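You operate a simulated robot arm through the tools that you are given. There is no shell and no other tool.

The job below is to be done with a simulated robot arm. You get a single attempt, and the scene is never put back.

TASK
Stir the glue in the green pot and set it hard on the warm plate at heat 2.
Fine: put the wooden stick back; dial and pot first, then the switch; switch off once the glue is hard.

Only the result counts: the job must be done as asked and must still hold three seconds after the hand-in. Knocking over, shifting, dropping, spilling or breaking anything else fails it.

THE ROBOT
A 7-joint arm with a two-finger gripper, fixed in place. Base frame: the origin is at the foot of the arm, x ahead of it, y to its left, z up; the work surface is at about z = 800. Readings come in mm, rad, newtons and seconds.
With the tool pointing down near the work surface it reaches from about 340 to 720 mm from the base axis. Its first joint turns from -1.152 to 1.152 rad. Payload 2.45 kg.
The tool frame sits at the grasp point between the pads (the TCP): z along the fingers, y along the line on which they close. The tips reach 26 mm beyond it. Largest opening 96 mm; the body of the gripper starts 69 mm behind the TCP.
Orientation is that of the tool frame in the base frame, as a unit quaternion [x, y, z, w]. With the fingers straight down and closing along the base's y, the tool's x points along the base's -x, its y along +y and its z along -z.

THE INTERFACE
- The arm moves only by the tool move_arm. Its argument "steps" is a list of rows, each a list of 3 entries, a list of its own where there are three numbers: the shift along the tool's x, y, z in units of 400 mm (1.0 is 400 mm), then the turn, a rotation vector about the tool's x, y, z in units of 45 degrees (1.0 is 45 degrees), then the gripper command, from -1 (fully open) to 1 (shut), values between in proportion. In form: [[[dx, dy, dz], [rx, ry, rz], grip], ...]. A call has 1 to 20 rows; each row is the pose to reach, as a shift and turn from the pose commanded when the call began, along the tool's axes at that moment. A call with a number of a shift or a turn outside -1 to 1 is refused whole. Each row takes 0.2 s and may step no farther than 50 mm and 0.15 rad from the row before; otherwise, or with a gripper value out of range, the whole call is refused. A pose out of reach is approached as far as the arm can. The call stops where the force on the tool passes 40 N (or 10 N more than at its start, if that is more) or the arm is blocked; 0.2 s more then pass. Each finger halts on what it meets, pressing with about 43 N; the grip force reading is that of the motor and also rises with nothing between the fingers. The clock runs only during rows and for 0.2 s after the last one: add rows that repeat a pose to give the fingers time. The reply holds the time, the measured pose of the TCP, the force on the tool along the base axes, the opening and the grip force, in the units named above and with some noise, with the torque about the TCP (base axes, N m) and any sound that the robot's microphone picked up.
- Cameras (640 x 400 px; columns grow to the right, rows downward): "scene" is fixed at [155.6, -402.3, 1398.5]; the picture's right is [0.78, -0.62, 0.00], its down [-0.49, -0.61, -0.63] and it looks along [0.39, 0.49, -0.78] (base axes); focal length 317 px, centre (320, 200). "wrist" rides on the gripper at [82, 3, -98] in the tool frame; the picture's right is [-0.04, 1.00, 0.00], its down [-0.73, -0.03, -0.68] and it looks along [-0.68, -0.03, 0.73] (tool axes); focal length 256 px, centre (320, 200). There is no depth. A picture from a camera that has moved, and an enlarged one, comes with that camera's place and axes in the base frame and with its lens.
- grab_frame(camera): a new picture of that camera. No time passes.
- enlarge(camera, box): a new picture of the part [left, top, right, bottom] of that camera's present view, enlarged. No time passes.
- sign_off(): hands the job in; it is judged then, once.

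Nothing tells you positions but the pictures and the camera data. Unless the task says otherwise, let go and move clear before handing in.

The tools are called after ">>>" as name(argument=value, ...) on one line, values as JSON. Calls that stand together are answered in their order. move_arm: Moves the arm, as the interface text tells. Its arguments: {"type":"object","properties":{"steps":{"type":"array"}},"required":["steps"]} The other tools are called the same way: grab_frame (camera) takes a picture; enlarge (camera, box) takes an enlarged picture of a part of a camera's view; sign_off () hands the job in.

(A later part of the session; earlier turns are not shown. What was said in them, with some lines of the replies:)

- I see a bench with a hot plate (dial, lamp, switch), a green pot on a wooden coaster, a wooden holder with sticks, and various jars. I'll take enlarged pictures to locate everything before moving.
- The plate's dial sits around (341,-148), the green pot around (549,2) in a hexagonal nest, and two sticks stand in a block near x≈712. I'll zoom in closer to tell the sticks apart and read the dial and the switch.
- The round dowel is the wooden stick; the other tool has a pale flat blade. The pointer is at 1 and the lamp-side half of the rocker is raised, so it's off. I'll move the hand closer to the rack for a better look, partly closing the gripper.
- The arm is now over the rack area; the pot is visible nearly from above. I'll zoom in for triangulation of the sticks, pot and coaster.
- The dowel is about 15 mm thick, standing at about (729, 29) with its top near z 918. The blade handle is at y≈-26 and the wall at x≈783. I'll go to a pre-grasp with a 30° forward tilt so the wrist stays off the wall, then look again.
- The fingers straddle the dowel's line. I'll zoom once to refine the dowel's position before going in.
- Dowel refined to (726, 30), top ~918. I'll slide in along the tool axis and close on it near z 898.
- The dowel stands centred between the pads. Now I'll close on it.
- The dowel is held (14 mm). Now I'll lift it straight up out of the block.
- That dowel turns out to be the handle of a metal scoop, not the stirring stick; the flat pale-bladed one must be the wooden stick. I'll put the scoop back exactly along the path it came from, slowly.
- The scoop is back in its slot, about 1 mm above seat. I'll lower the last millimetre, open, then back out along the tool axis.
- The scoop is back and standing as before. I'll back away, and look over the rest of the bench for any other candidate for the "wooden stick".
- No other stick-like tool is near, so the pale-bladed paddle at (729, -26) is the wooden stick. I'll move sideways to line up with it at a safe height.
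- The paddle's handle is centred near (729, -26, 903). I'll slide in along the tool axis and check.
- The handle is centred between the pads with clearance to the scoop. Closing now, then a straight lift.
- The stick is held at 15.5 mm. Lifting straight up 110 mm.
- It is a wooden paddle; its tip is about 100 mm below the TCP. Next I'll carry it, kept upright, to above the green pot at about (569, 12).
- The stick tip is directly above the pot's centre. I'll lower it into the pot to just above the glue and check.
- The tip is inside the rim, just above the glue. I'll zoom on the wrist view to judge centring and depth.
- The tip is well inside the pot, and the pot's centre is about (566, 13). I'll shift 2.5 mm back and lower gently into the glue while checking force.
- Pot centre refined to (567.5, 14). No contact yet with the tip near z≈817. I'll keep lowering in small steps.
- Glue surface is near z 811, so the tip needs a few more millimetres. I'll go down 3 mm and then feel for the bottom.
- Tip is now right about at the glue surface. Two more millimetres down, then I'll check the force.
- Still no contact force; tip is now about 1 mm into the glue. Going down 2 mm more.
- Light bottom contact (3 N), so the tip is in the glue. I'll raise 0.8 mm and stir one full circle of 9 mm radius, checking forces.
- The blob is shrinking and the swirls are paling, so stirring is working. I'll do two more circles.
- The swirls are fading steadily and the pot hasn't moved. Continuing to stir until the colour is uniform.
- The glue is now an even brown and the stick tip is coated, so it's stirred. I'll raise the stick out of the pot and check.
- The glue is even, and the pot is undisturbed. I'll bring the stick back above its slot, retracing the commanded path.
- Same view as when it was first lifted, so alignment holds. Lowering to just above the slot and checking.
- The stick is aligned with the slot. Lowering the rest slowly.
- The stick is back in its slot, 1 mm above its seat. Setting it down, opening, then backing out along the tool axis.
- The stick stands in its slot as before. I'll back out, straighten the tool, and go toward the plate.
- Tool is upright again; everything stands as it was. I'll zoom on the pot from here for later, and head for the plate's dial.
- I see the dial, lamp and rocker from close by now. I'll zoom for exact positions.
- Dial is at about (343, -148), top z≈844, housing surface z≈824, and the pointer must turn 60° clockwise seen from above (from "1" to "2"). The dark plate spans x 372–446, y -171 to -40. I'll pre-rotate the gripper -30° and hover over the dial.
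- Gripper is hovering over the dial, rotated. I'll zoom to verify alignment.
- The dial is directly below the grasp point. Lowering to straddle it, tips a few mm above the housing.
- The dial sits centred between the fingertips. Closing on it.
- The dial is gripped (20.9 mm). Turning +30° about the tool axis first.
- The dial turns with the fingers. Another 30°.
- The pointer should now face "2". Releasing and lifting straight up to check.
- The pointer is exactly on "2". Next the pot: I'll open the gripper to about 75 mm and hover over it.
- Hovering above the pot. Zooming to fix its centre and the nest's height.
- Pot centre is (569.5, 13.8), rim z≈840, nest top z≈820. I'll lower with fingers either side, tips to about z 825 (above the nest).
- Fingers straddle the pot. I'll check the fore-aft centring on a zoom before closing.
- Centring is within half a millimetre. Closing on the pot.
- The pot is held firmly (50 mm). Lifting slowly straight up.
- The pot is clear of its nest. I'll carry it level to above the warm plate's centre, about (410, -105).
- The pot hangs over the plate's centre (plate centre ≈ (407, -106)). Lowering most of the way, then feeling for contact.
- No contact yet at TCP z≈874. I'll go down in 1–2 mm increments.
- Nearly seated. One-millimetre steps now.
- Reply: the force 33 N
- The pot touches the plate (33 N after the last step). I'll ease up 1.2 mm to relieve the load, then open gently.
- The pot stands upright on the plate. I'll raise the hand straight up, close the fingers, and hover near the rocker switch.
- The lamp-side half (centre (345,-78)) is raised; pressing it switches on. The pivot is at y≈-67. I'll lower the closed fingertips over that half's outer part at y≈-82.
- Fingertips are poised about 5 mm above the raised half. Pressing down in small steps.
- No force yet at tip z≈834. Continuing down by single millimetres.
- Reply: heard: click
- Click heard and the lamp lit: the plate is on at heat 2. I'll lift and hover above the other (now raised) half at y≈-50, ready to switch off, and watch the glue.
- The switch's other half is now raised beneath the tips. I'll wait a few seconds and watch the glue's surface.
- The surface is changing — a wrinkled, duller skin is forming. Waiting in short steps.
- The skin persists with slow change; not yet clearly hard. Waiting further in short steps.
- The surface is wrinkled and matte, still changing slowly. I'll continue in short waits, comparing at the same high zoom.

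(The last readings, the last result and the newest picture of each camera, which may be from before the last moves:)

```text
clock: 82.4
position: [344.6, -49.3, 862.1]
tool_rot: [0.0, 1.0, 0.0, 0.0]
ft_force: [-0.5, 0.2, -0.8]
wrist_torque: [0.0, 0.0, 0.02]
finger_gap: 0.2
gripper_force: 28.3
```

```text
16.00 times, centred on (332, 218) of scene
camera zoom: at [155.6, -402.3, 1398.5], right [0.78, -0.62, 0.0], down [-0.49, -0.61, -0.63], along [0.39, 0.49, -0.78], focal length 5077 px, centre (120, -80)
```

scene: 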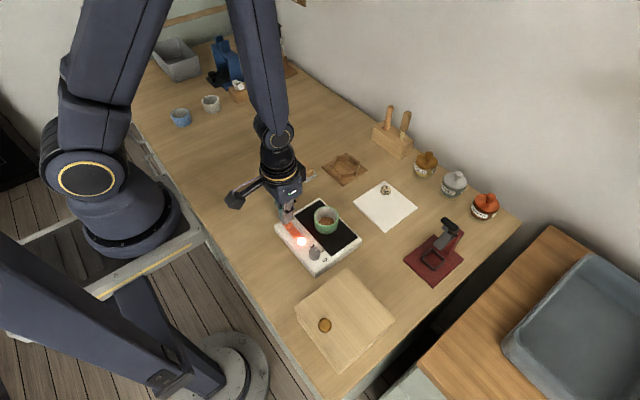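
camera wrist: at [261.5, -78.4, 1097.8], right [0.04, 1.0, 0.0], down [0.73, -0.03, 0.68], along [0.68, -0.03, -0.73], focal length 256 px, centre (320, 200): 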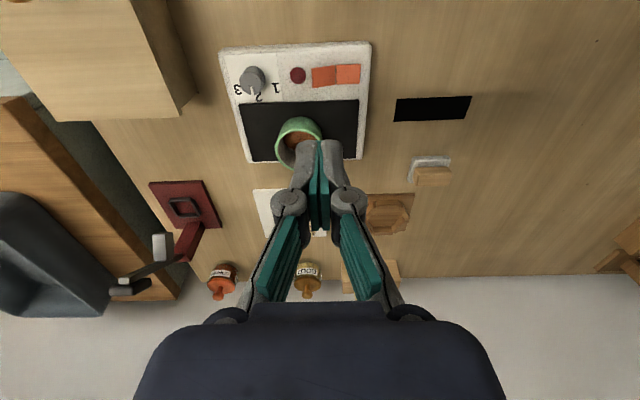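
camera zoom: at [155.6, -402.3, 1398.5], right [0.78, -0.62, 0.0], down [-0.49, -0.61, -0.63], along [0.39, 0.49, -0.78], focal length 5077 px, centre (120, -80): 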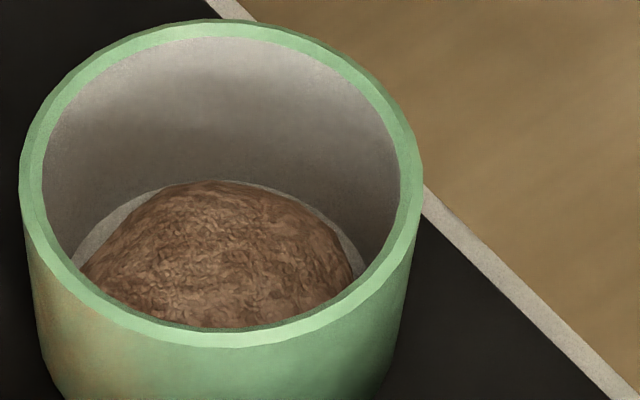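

No visible change in this last second. Waiting a little more.

>>> move_arm(steps=[[[0, 0, 0], [0, 0, 0], 1.0], [[0, 0, 0], [0, 0, 0], 1.0], [[0, 0, 0], [0, 0, 0], 1.0], [[0, 0, 0], [0, 0, 0], 1.0], [[0, 0, 0], [0, 0, 0], 1.0], [[0, 0, 0], [0, 0, 0], 1.0], [[0, 0, 0], [0, 0, 0], 1.0]])

>>> enlarge(camera="scene", box=[320, 205, 345, 230])

```text
clock: 84.0
position: [344.5, -50.6, 864.4]
tool_rot: [0.0, 1.0, 0.0, 0.0]
ft_force: [-0.7, 0.1, -0.2]
wrist_torque: [-0.01, -0.03, -0.01]
finger_gap: 0.0
gripper_force: 28.6
```

```text
16.00 times, centred on (332, 218) of scene
camera zoom: at [155.6, -402.3, 1398.5], right [0.78, -0.62, 0.0], down [-0.49, -0.61, -0.63], along [0.39, 0.49, -0.78], focal length 5077 px, centre (120, -80)
```

zoom: 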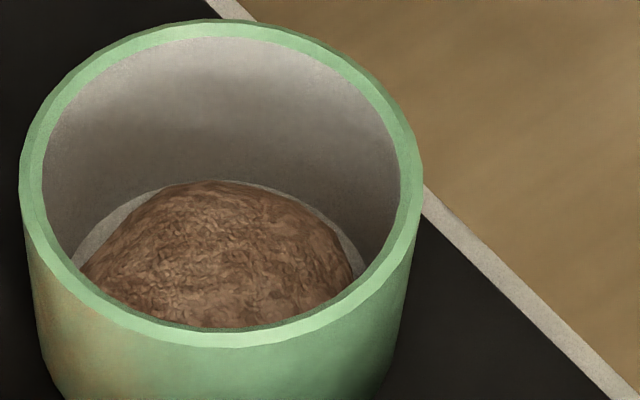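

Still the same dull, wrinkled look. I'll keep waiting in short steps and also look from a wider view for other cues such as the lamp or steam.

>>> move_arm(steps=[[[0, 0, 0], [0, 0, 0], 1.0], [[0, 0, 0], [0, 0, 0], 1.0], [[0, 0, 0], [0, 0, 0], 1.0], [[0, 0, 0], [0, 0, 0], 1.0], [[0, 0, 0], [0, 0, 0], 1.0], [[0, 0, 0], [0, 0, 0], 1.0], [[0, 0, 0], [0, 0, 0], 1.0]])

>>> enlarge(camera="scene", box=[320, 205, 345, 230])

>>> enlarge(camera="scene", box=[265, 170, 375, 280])

```text
clock: 85.6
position: [344.6, -50.5, 863.1]
tool_rot: [0.0, 1.0, 0.0, 0.0]
ft_force: [-0.7, -0.1, 0.2]
wrist_torque: [0.03, 0.0, 0.02]
finger_gap: 0.0
gripper_force: 28.0
```

```text
16.00 times, centred on (332, 218) of scene
camera zoom: at [155.6, -402.3, 1398.5], right [0.78, -0.62, 0.0], down [-0.49, -0.61, -0.63], along [0.39, 0.49, -0.78], focal length 5077 px, centre (120, -80)
```

zoom: 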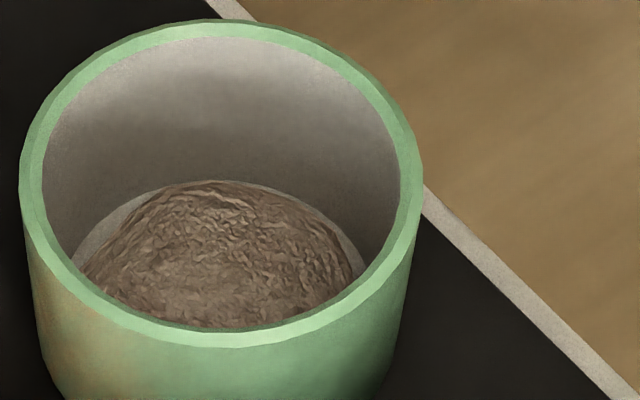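

```text
3.64 times, centred on (320, 225) of scene
camera zoom: at [155.6, -402.3, 1398.5], right [0.78, -0.62, 0.0], down [-0.49, -0.61, -0.63], along [0.39, 0.49, -0.78], focal length 1154 px, centre (320, 109)
```

zoom: 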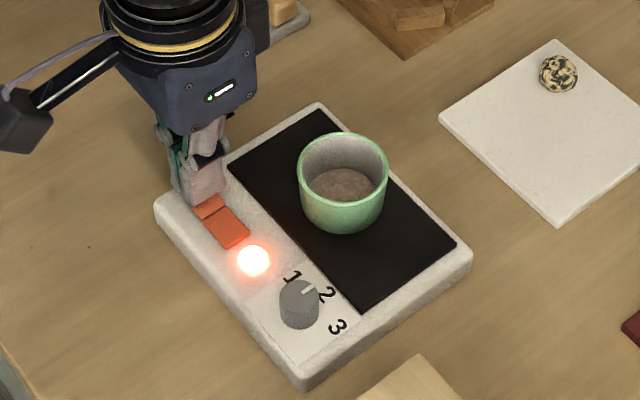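

The glue has turned clearly greyer, matte and crusted — it appears hard now. One very short check for whether it's still changing.

>>> move_arm(steps=[[[0, 0, 0.004], [0, 0, 0], 1.0], [[0, 0, 0.008], [0, 0, 0], 1.0]])

>>> enlarge(camera="scene", box=[320, 205, 345, 230])

```text
clock: 86.2
position: [343.5, -49.9, 860.4]
tool_rot: [0.0, 1.0, 0.0, 0.0]
ft_force: [-0.2, 0.5, 0.6]
wrist_torque: [0.01, 0.01, 0.02]
finger_gap: 0.1
gripper_force: 29.1
```

```text
16.00 times, centred on (332, 218) of scene
camera zoom: at [155.6, -402.3, 1398.5], right [0.78, -0.62, 0.0], down [-0.49, -0.61, -0.63], along [0.39, 0.49, -0.78], focal length 5077 px, centre (120, -80)
```

zoom: 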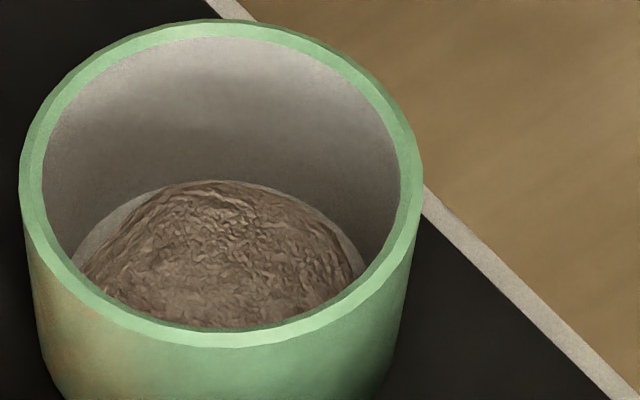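

The look is stable: a matte, crusted, hard surface. Now I press the raised half to switch off.

>>> move_arm(steps=[[[0, 0, 0.0025], [0, 0, 0], 1.0], [[0, 0, 0.005], [0, 0, 0], 1.0], [[0, 0, 0.0075], [0, 0, 0], 1.0], [[0, 0, 0.01], [0, 0, 0], 1.0], [[0, 0, 0.0115], [0, 0, 0], 1.0]])

>>> enlarge(camera="scene", box=[265, 170, 375, 280])

>>> enlarge(camera="scene", box=[320, 205, 345, 230])

```text
clock: 87.4
position: [343.8, -48.9, 855.6]
tool_rot: [0.0, 1.0, 0.001, 0.0]
ft_force: [0.4, -0.5, 0.3]
wrist_torque: [0.0, 0.0, 0.01]
finger_gap: 0.0
gripper_force: 28.2
heard: click
```

```text
3.64 times, centred on (320, 225) of scene
camera zoom: at [155.6, -402.3, 1398.5], right [0.78, -0.62, 0.0], down [-0.49, -0.61, -0.63], along [0.39, 0.49, -0.78], focal length 1154 px, centre (320, 109)
```

zoom: 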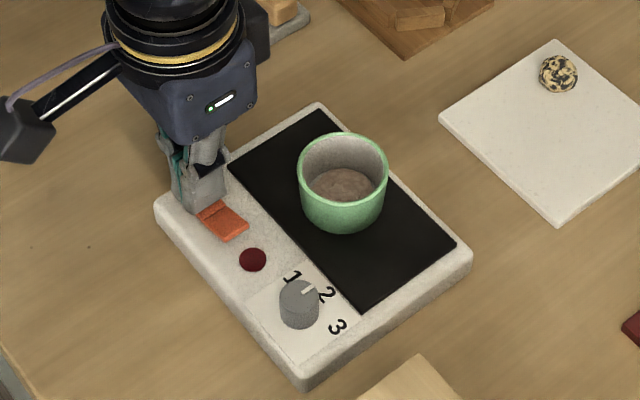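

```text
16.00 times, centred on (332, 218) of scene
camera zoom: at [155.6, -402.3, 1398.5], right [0.78, -0.62, 0.0], down [-0.49, -0.61, -0.63], along [0.39, 0.49, -0.78], focal length 5077 px, centre (120, -80)
```

zoom: 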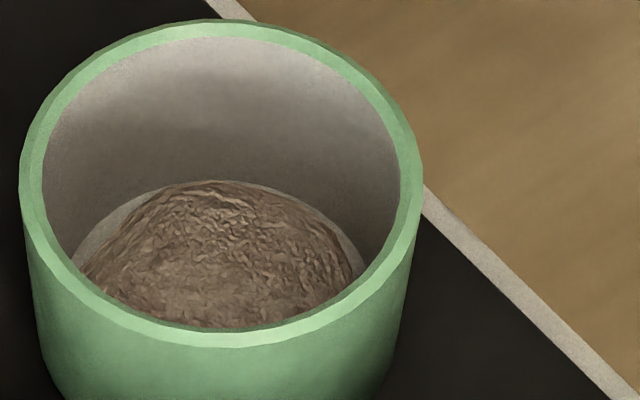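

Click, and the lamp is out. I'll raise the hand clear and inspect the glue from above.

>>> move_arm(steps=[[[0, 0, -0.05], [0, 0, 0], 1.0], [[0, 0, -0.15], [0, 0, 0], 1.0], [[0, 0, -0.25], [0, 0, 0], 1.0], [[0, 0, -0.36], [0, 0, 0], 1.0], [[0, -0.07, -0.42], [0, 0, 0], 1.0], [[0, -0.14, -0.42], [0, 0, 0], 1.0], [[0, -0.14, -0.42], [0, 0, 0], 1.0]])

>>> grab_frame(camera="wrist")

>>> grab_frame(camera="scene")

>>> enlarge(camera="scene", box=[320, 205, 345, 230])

>>> enlarge(camera="wrist", box=[270, 70, 370, 170])

```text
clock: 89.0
position: [345.3, -107.9, 1022.7]
tool_rot: [0.0, 1.0, 0.001, 0.0]
ft_force: [0.2, -0.2, -0.1]
wrist_torque: [-0.03, 0.05, 0.01]
finger_gap: 0.3
gripper_force: 29.4
```

```text
taken
camera wrist: at [262.1, -104.2, 1121.3], right [0.04, 1.0, 0.0], down [0.73, -0.03, 0.68], along [0.68, -0.03, -0.73], focal length 256 px, centre (320, 200)
```

wrist: 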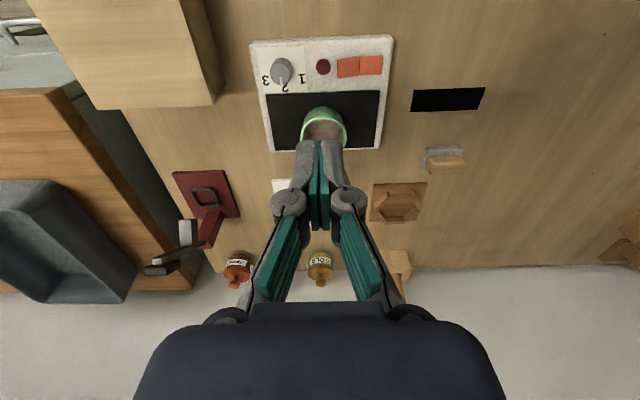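

```text
taken
```

scene: 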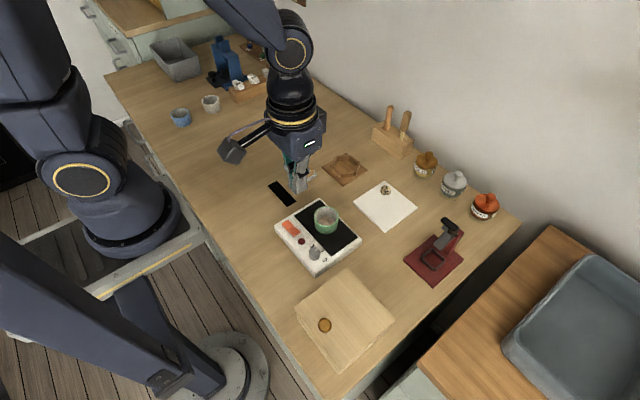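

```text
16.00 times, centred on (332, 218) of scene
camera zoom: at [155.6, -402.3, 1398.5], right [0.78, -0.62, 0.0], down [-0.49, -0.61, -0.63], along [0.39, 0.49, -0.78], focal length 5077 px, centre (120, -80)
```

zoom: 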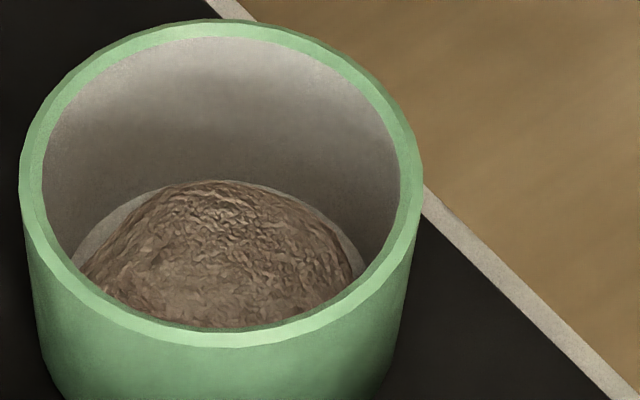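

```text
4.00 times, centred on (320, 120) of wrist
camera zoom: at [262.1, -104.2, 1121.3], right [0.04, 1.0, 0.0], down [0.73, -0.03, 0.68], along [0.68, -0.03, -0.73], focal length 1024 px, centre (320, 520)
```

zoom: 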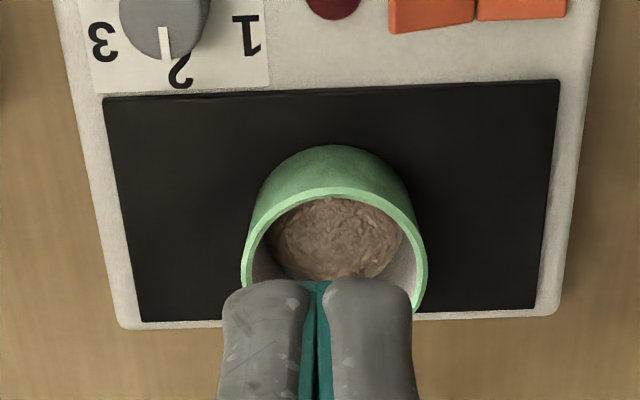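

Plate off, pot upright, stick and scoop in the block. I'll open the fingers to get an unobstructed close look at the glue from the wrist camera.

>>> move_arm(steps=[[[0, 0, 0], [0, 0, 0], 0.4], [[0, 0, 0], [0, 0, 0], -0.2], [[0, 0, 0], [0, 0, 0], -0.8], [[0, 0, 0], [0, 0, 0], -1.0], [[0, 0, 0], [0, 0, 0], -1.0], [[0, 0, 0], [0, 0, 0], -1.0]])

>>> enlarge(camera="wrist", box=[295, 100, 355, 150])

>>> enlarge(camera="wrist", box=[230, 20, 410, 170])

>>> enlarge(camera="scene", box=[364, 100, 420, 160])

>>> enlarge(camera="scene", box=[265, 140, 400, 260])

```text
clock: 90.4
position: [342.9, -106.3, 1022.5]
tool_rot: [0.0, 1.0, -0.001, 0.0]
ft_force: [-0.4, -0.4, 0.0]
wrist_torque: [0.01, 0.0, 0.02]
finger_gap: 96.3
gripper_force: 0.1
```

```text
8.00 times, centred on (325, 125) of wrist
camera zoom: at [262.1, -104.0, 1121.1], right [0.04, 1.0, 0.0], down [0.73, -0.03, 0.68], along [0.68, -0.03, -0.73], focal length 2048 px, centre (280, 800)
```

zoom: 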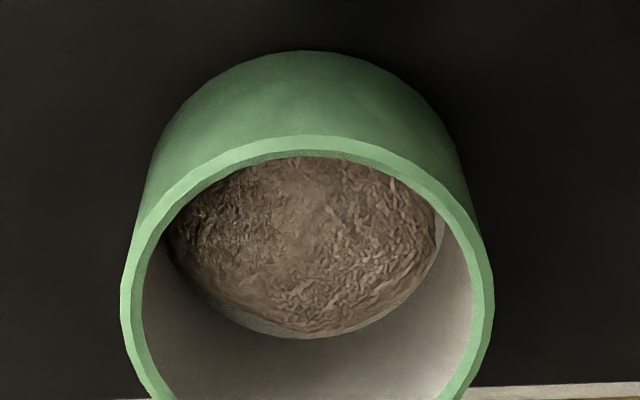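

```text
2.67 times, centred on (320, 95) of wrist
camera zoom: at [262.1, -104.0, 1121.1], right [0.04, 1.0, 0.0], down [0.73, -0.03, 0.68], along [0.68, -0.03, -0.73], focal length 683 px, centre (320, 480)
```

zoom: 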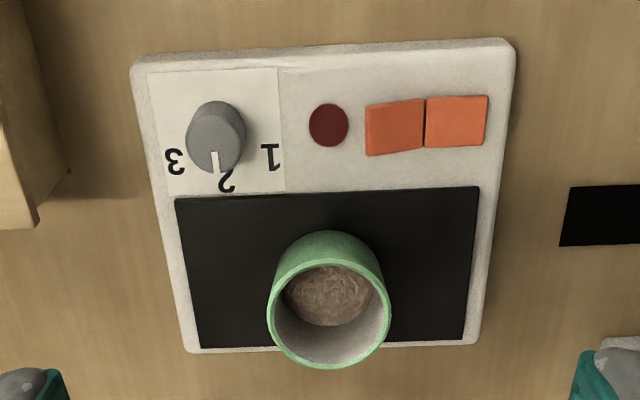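

```text
6.67 times, centred on (392, 130) of scene
camera zoom: at [155.6, -402.3, 1398.5], right [0.78, -0.62, 0.0], down [-0.49, -0.61, -0.63], along [0.39, 0.49, -0.78], focal length 2116 px, centre (-160, 667)
```

zoom: 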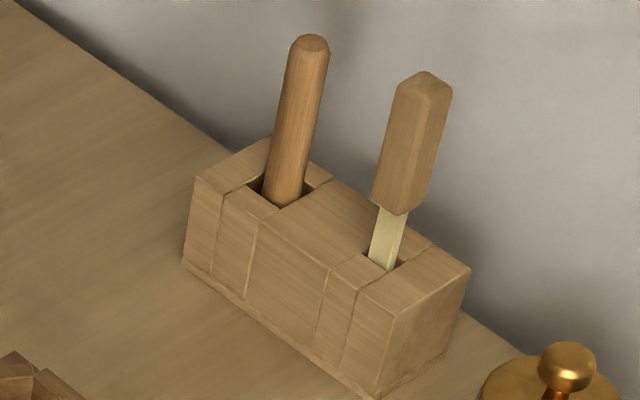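

```text
3.33 times, centred on (332, 200) of scene
camera zoom: at [155.6, -402.3, 1398.5], right [0.78, -0.62, 0.0], down [-0.49, -0.61, -0.63], along [0.39, 0.49, -0.78], focal length 1058 px, centre (278, 200)
```

zoom: 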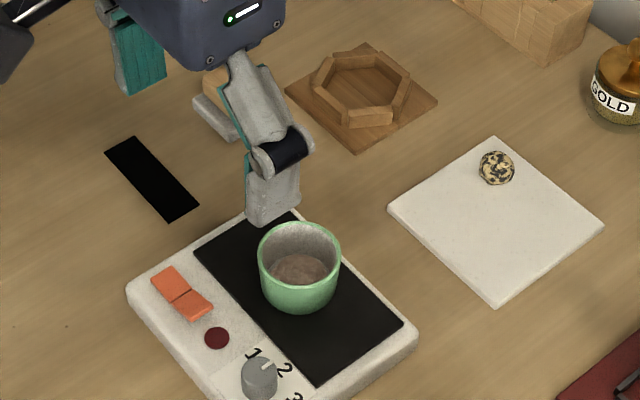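

The glue is set to a matte hard crust, the plate is off with the dial on 2, and the pot stands on it. The stick and scoop are in the block as they were, and the hand is open and clear, so I'm handing in.

>>> sign_off()

```text
The job is handed in.
```

The glue in the green pot is stirred and, by its look, set hard on the warm plate at heat 2. I've handed the job in; no verdict has come back.

- **Stirring:** I stirred with the wooden paddle until the glue was an even brown, then put the paddle back in its slot.
- **Heating:** I turned the dial to 2 and placed the pot on the plate before switching on. The plate was on for about 12 to 13 seconds.
- **Hardness:** I judged this by sight only. After about 10 seconds the surface turned from brown to a matte, grey-brown crust. It then stayed the same, so I switched off. I did not touch the glue to check it.
- **Wrong tool first:** I took the round wooden handle for the stick and lifted it out of the block. It turned out to be a metal scoop, so I put it straight back. In the final pictures it stands where it did before.

At hand-in the lamp was out, the pot was upright on the plate and the gripper was open and clear. I saw nothing knocked over or spilled.
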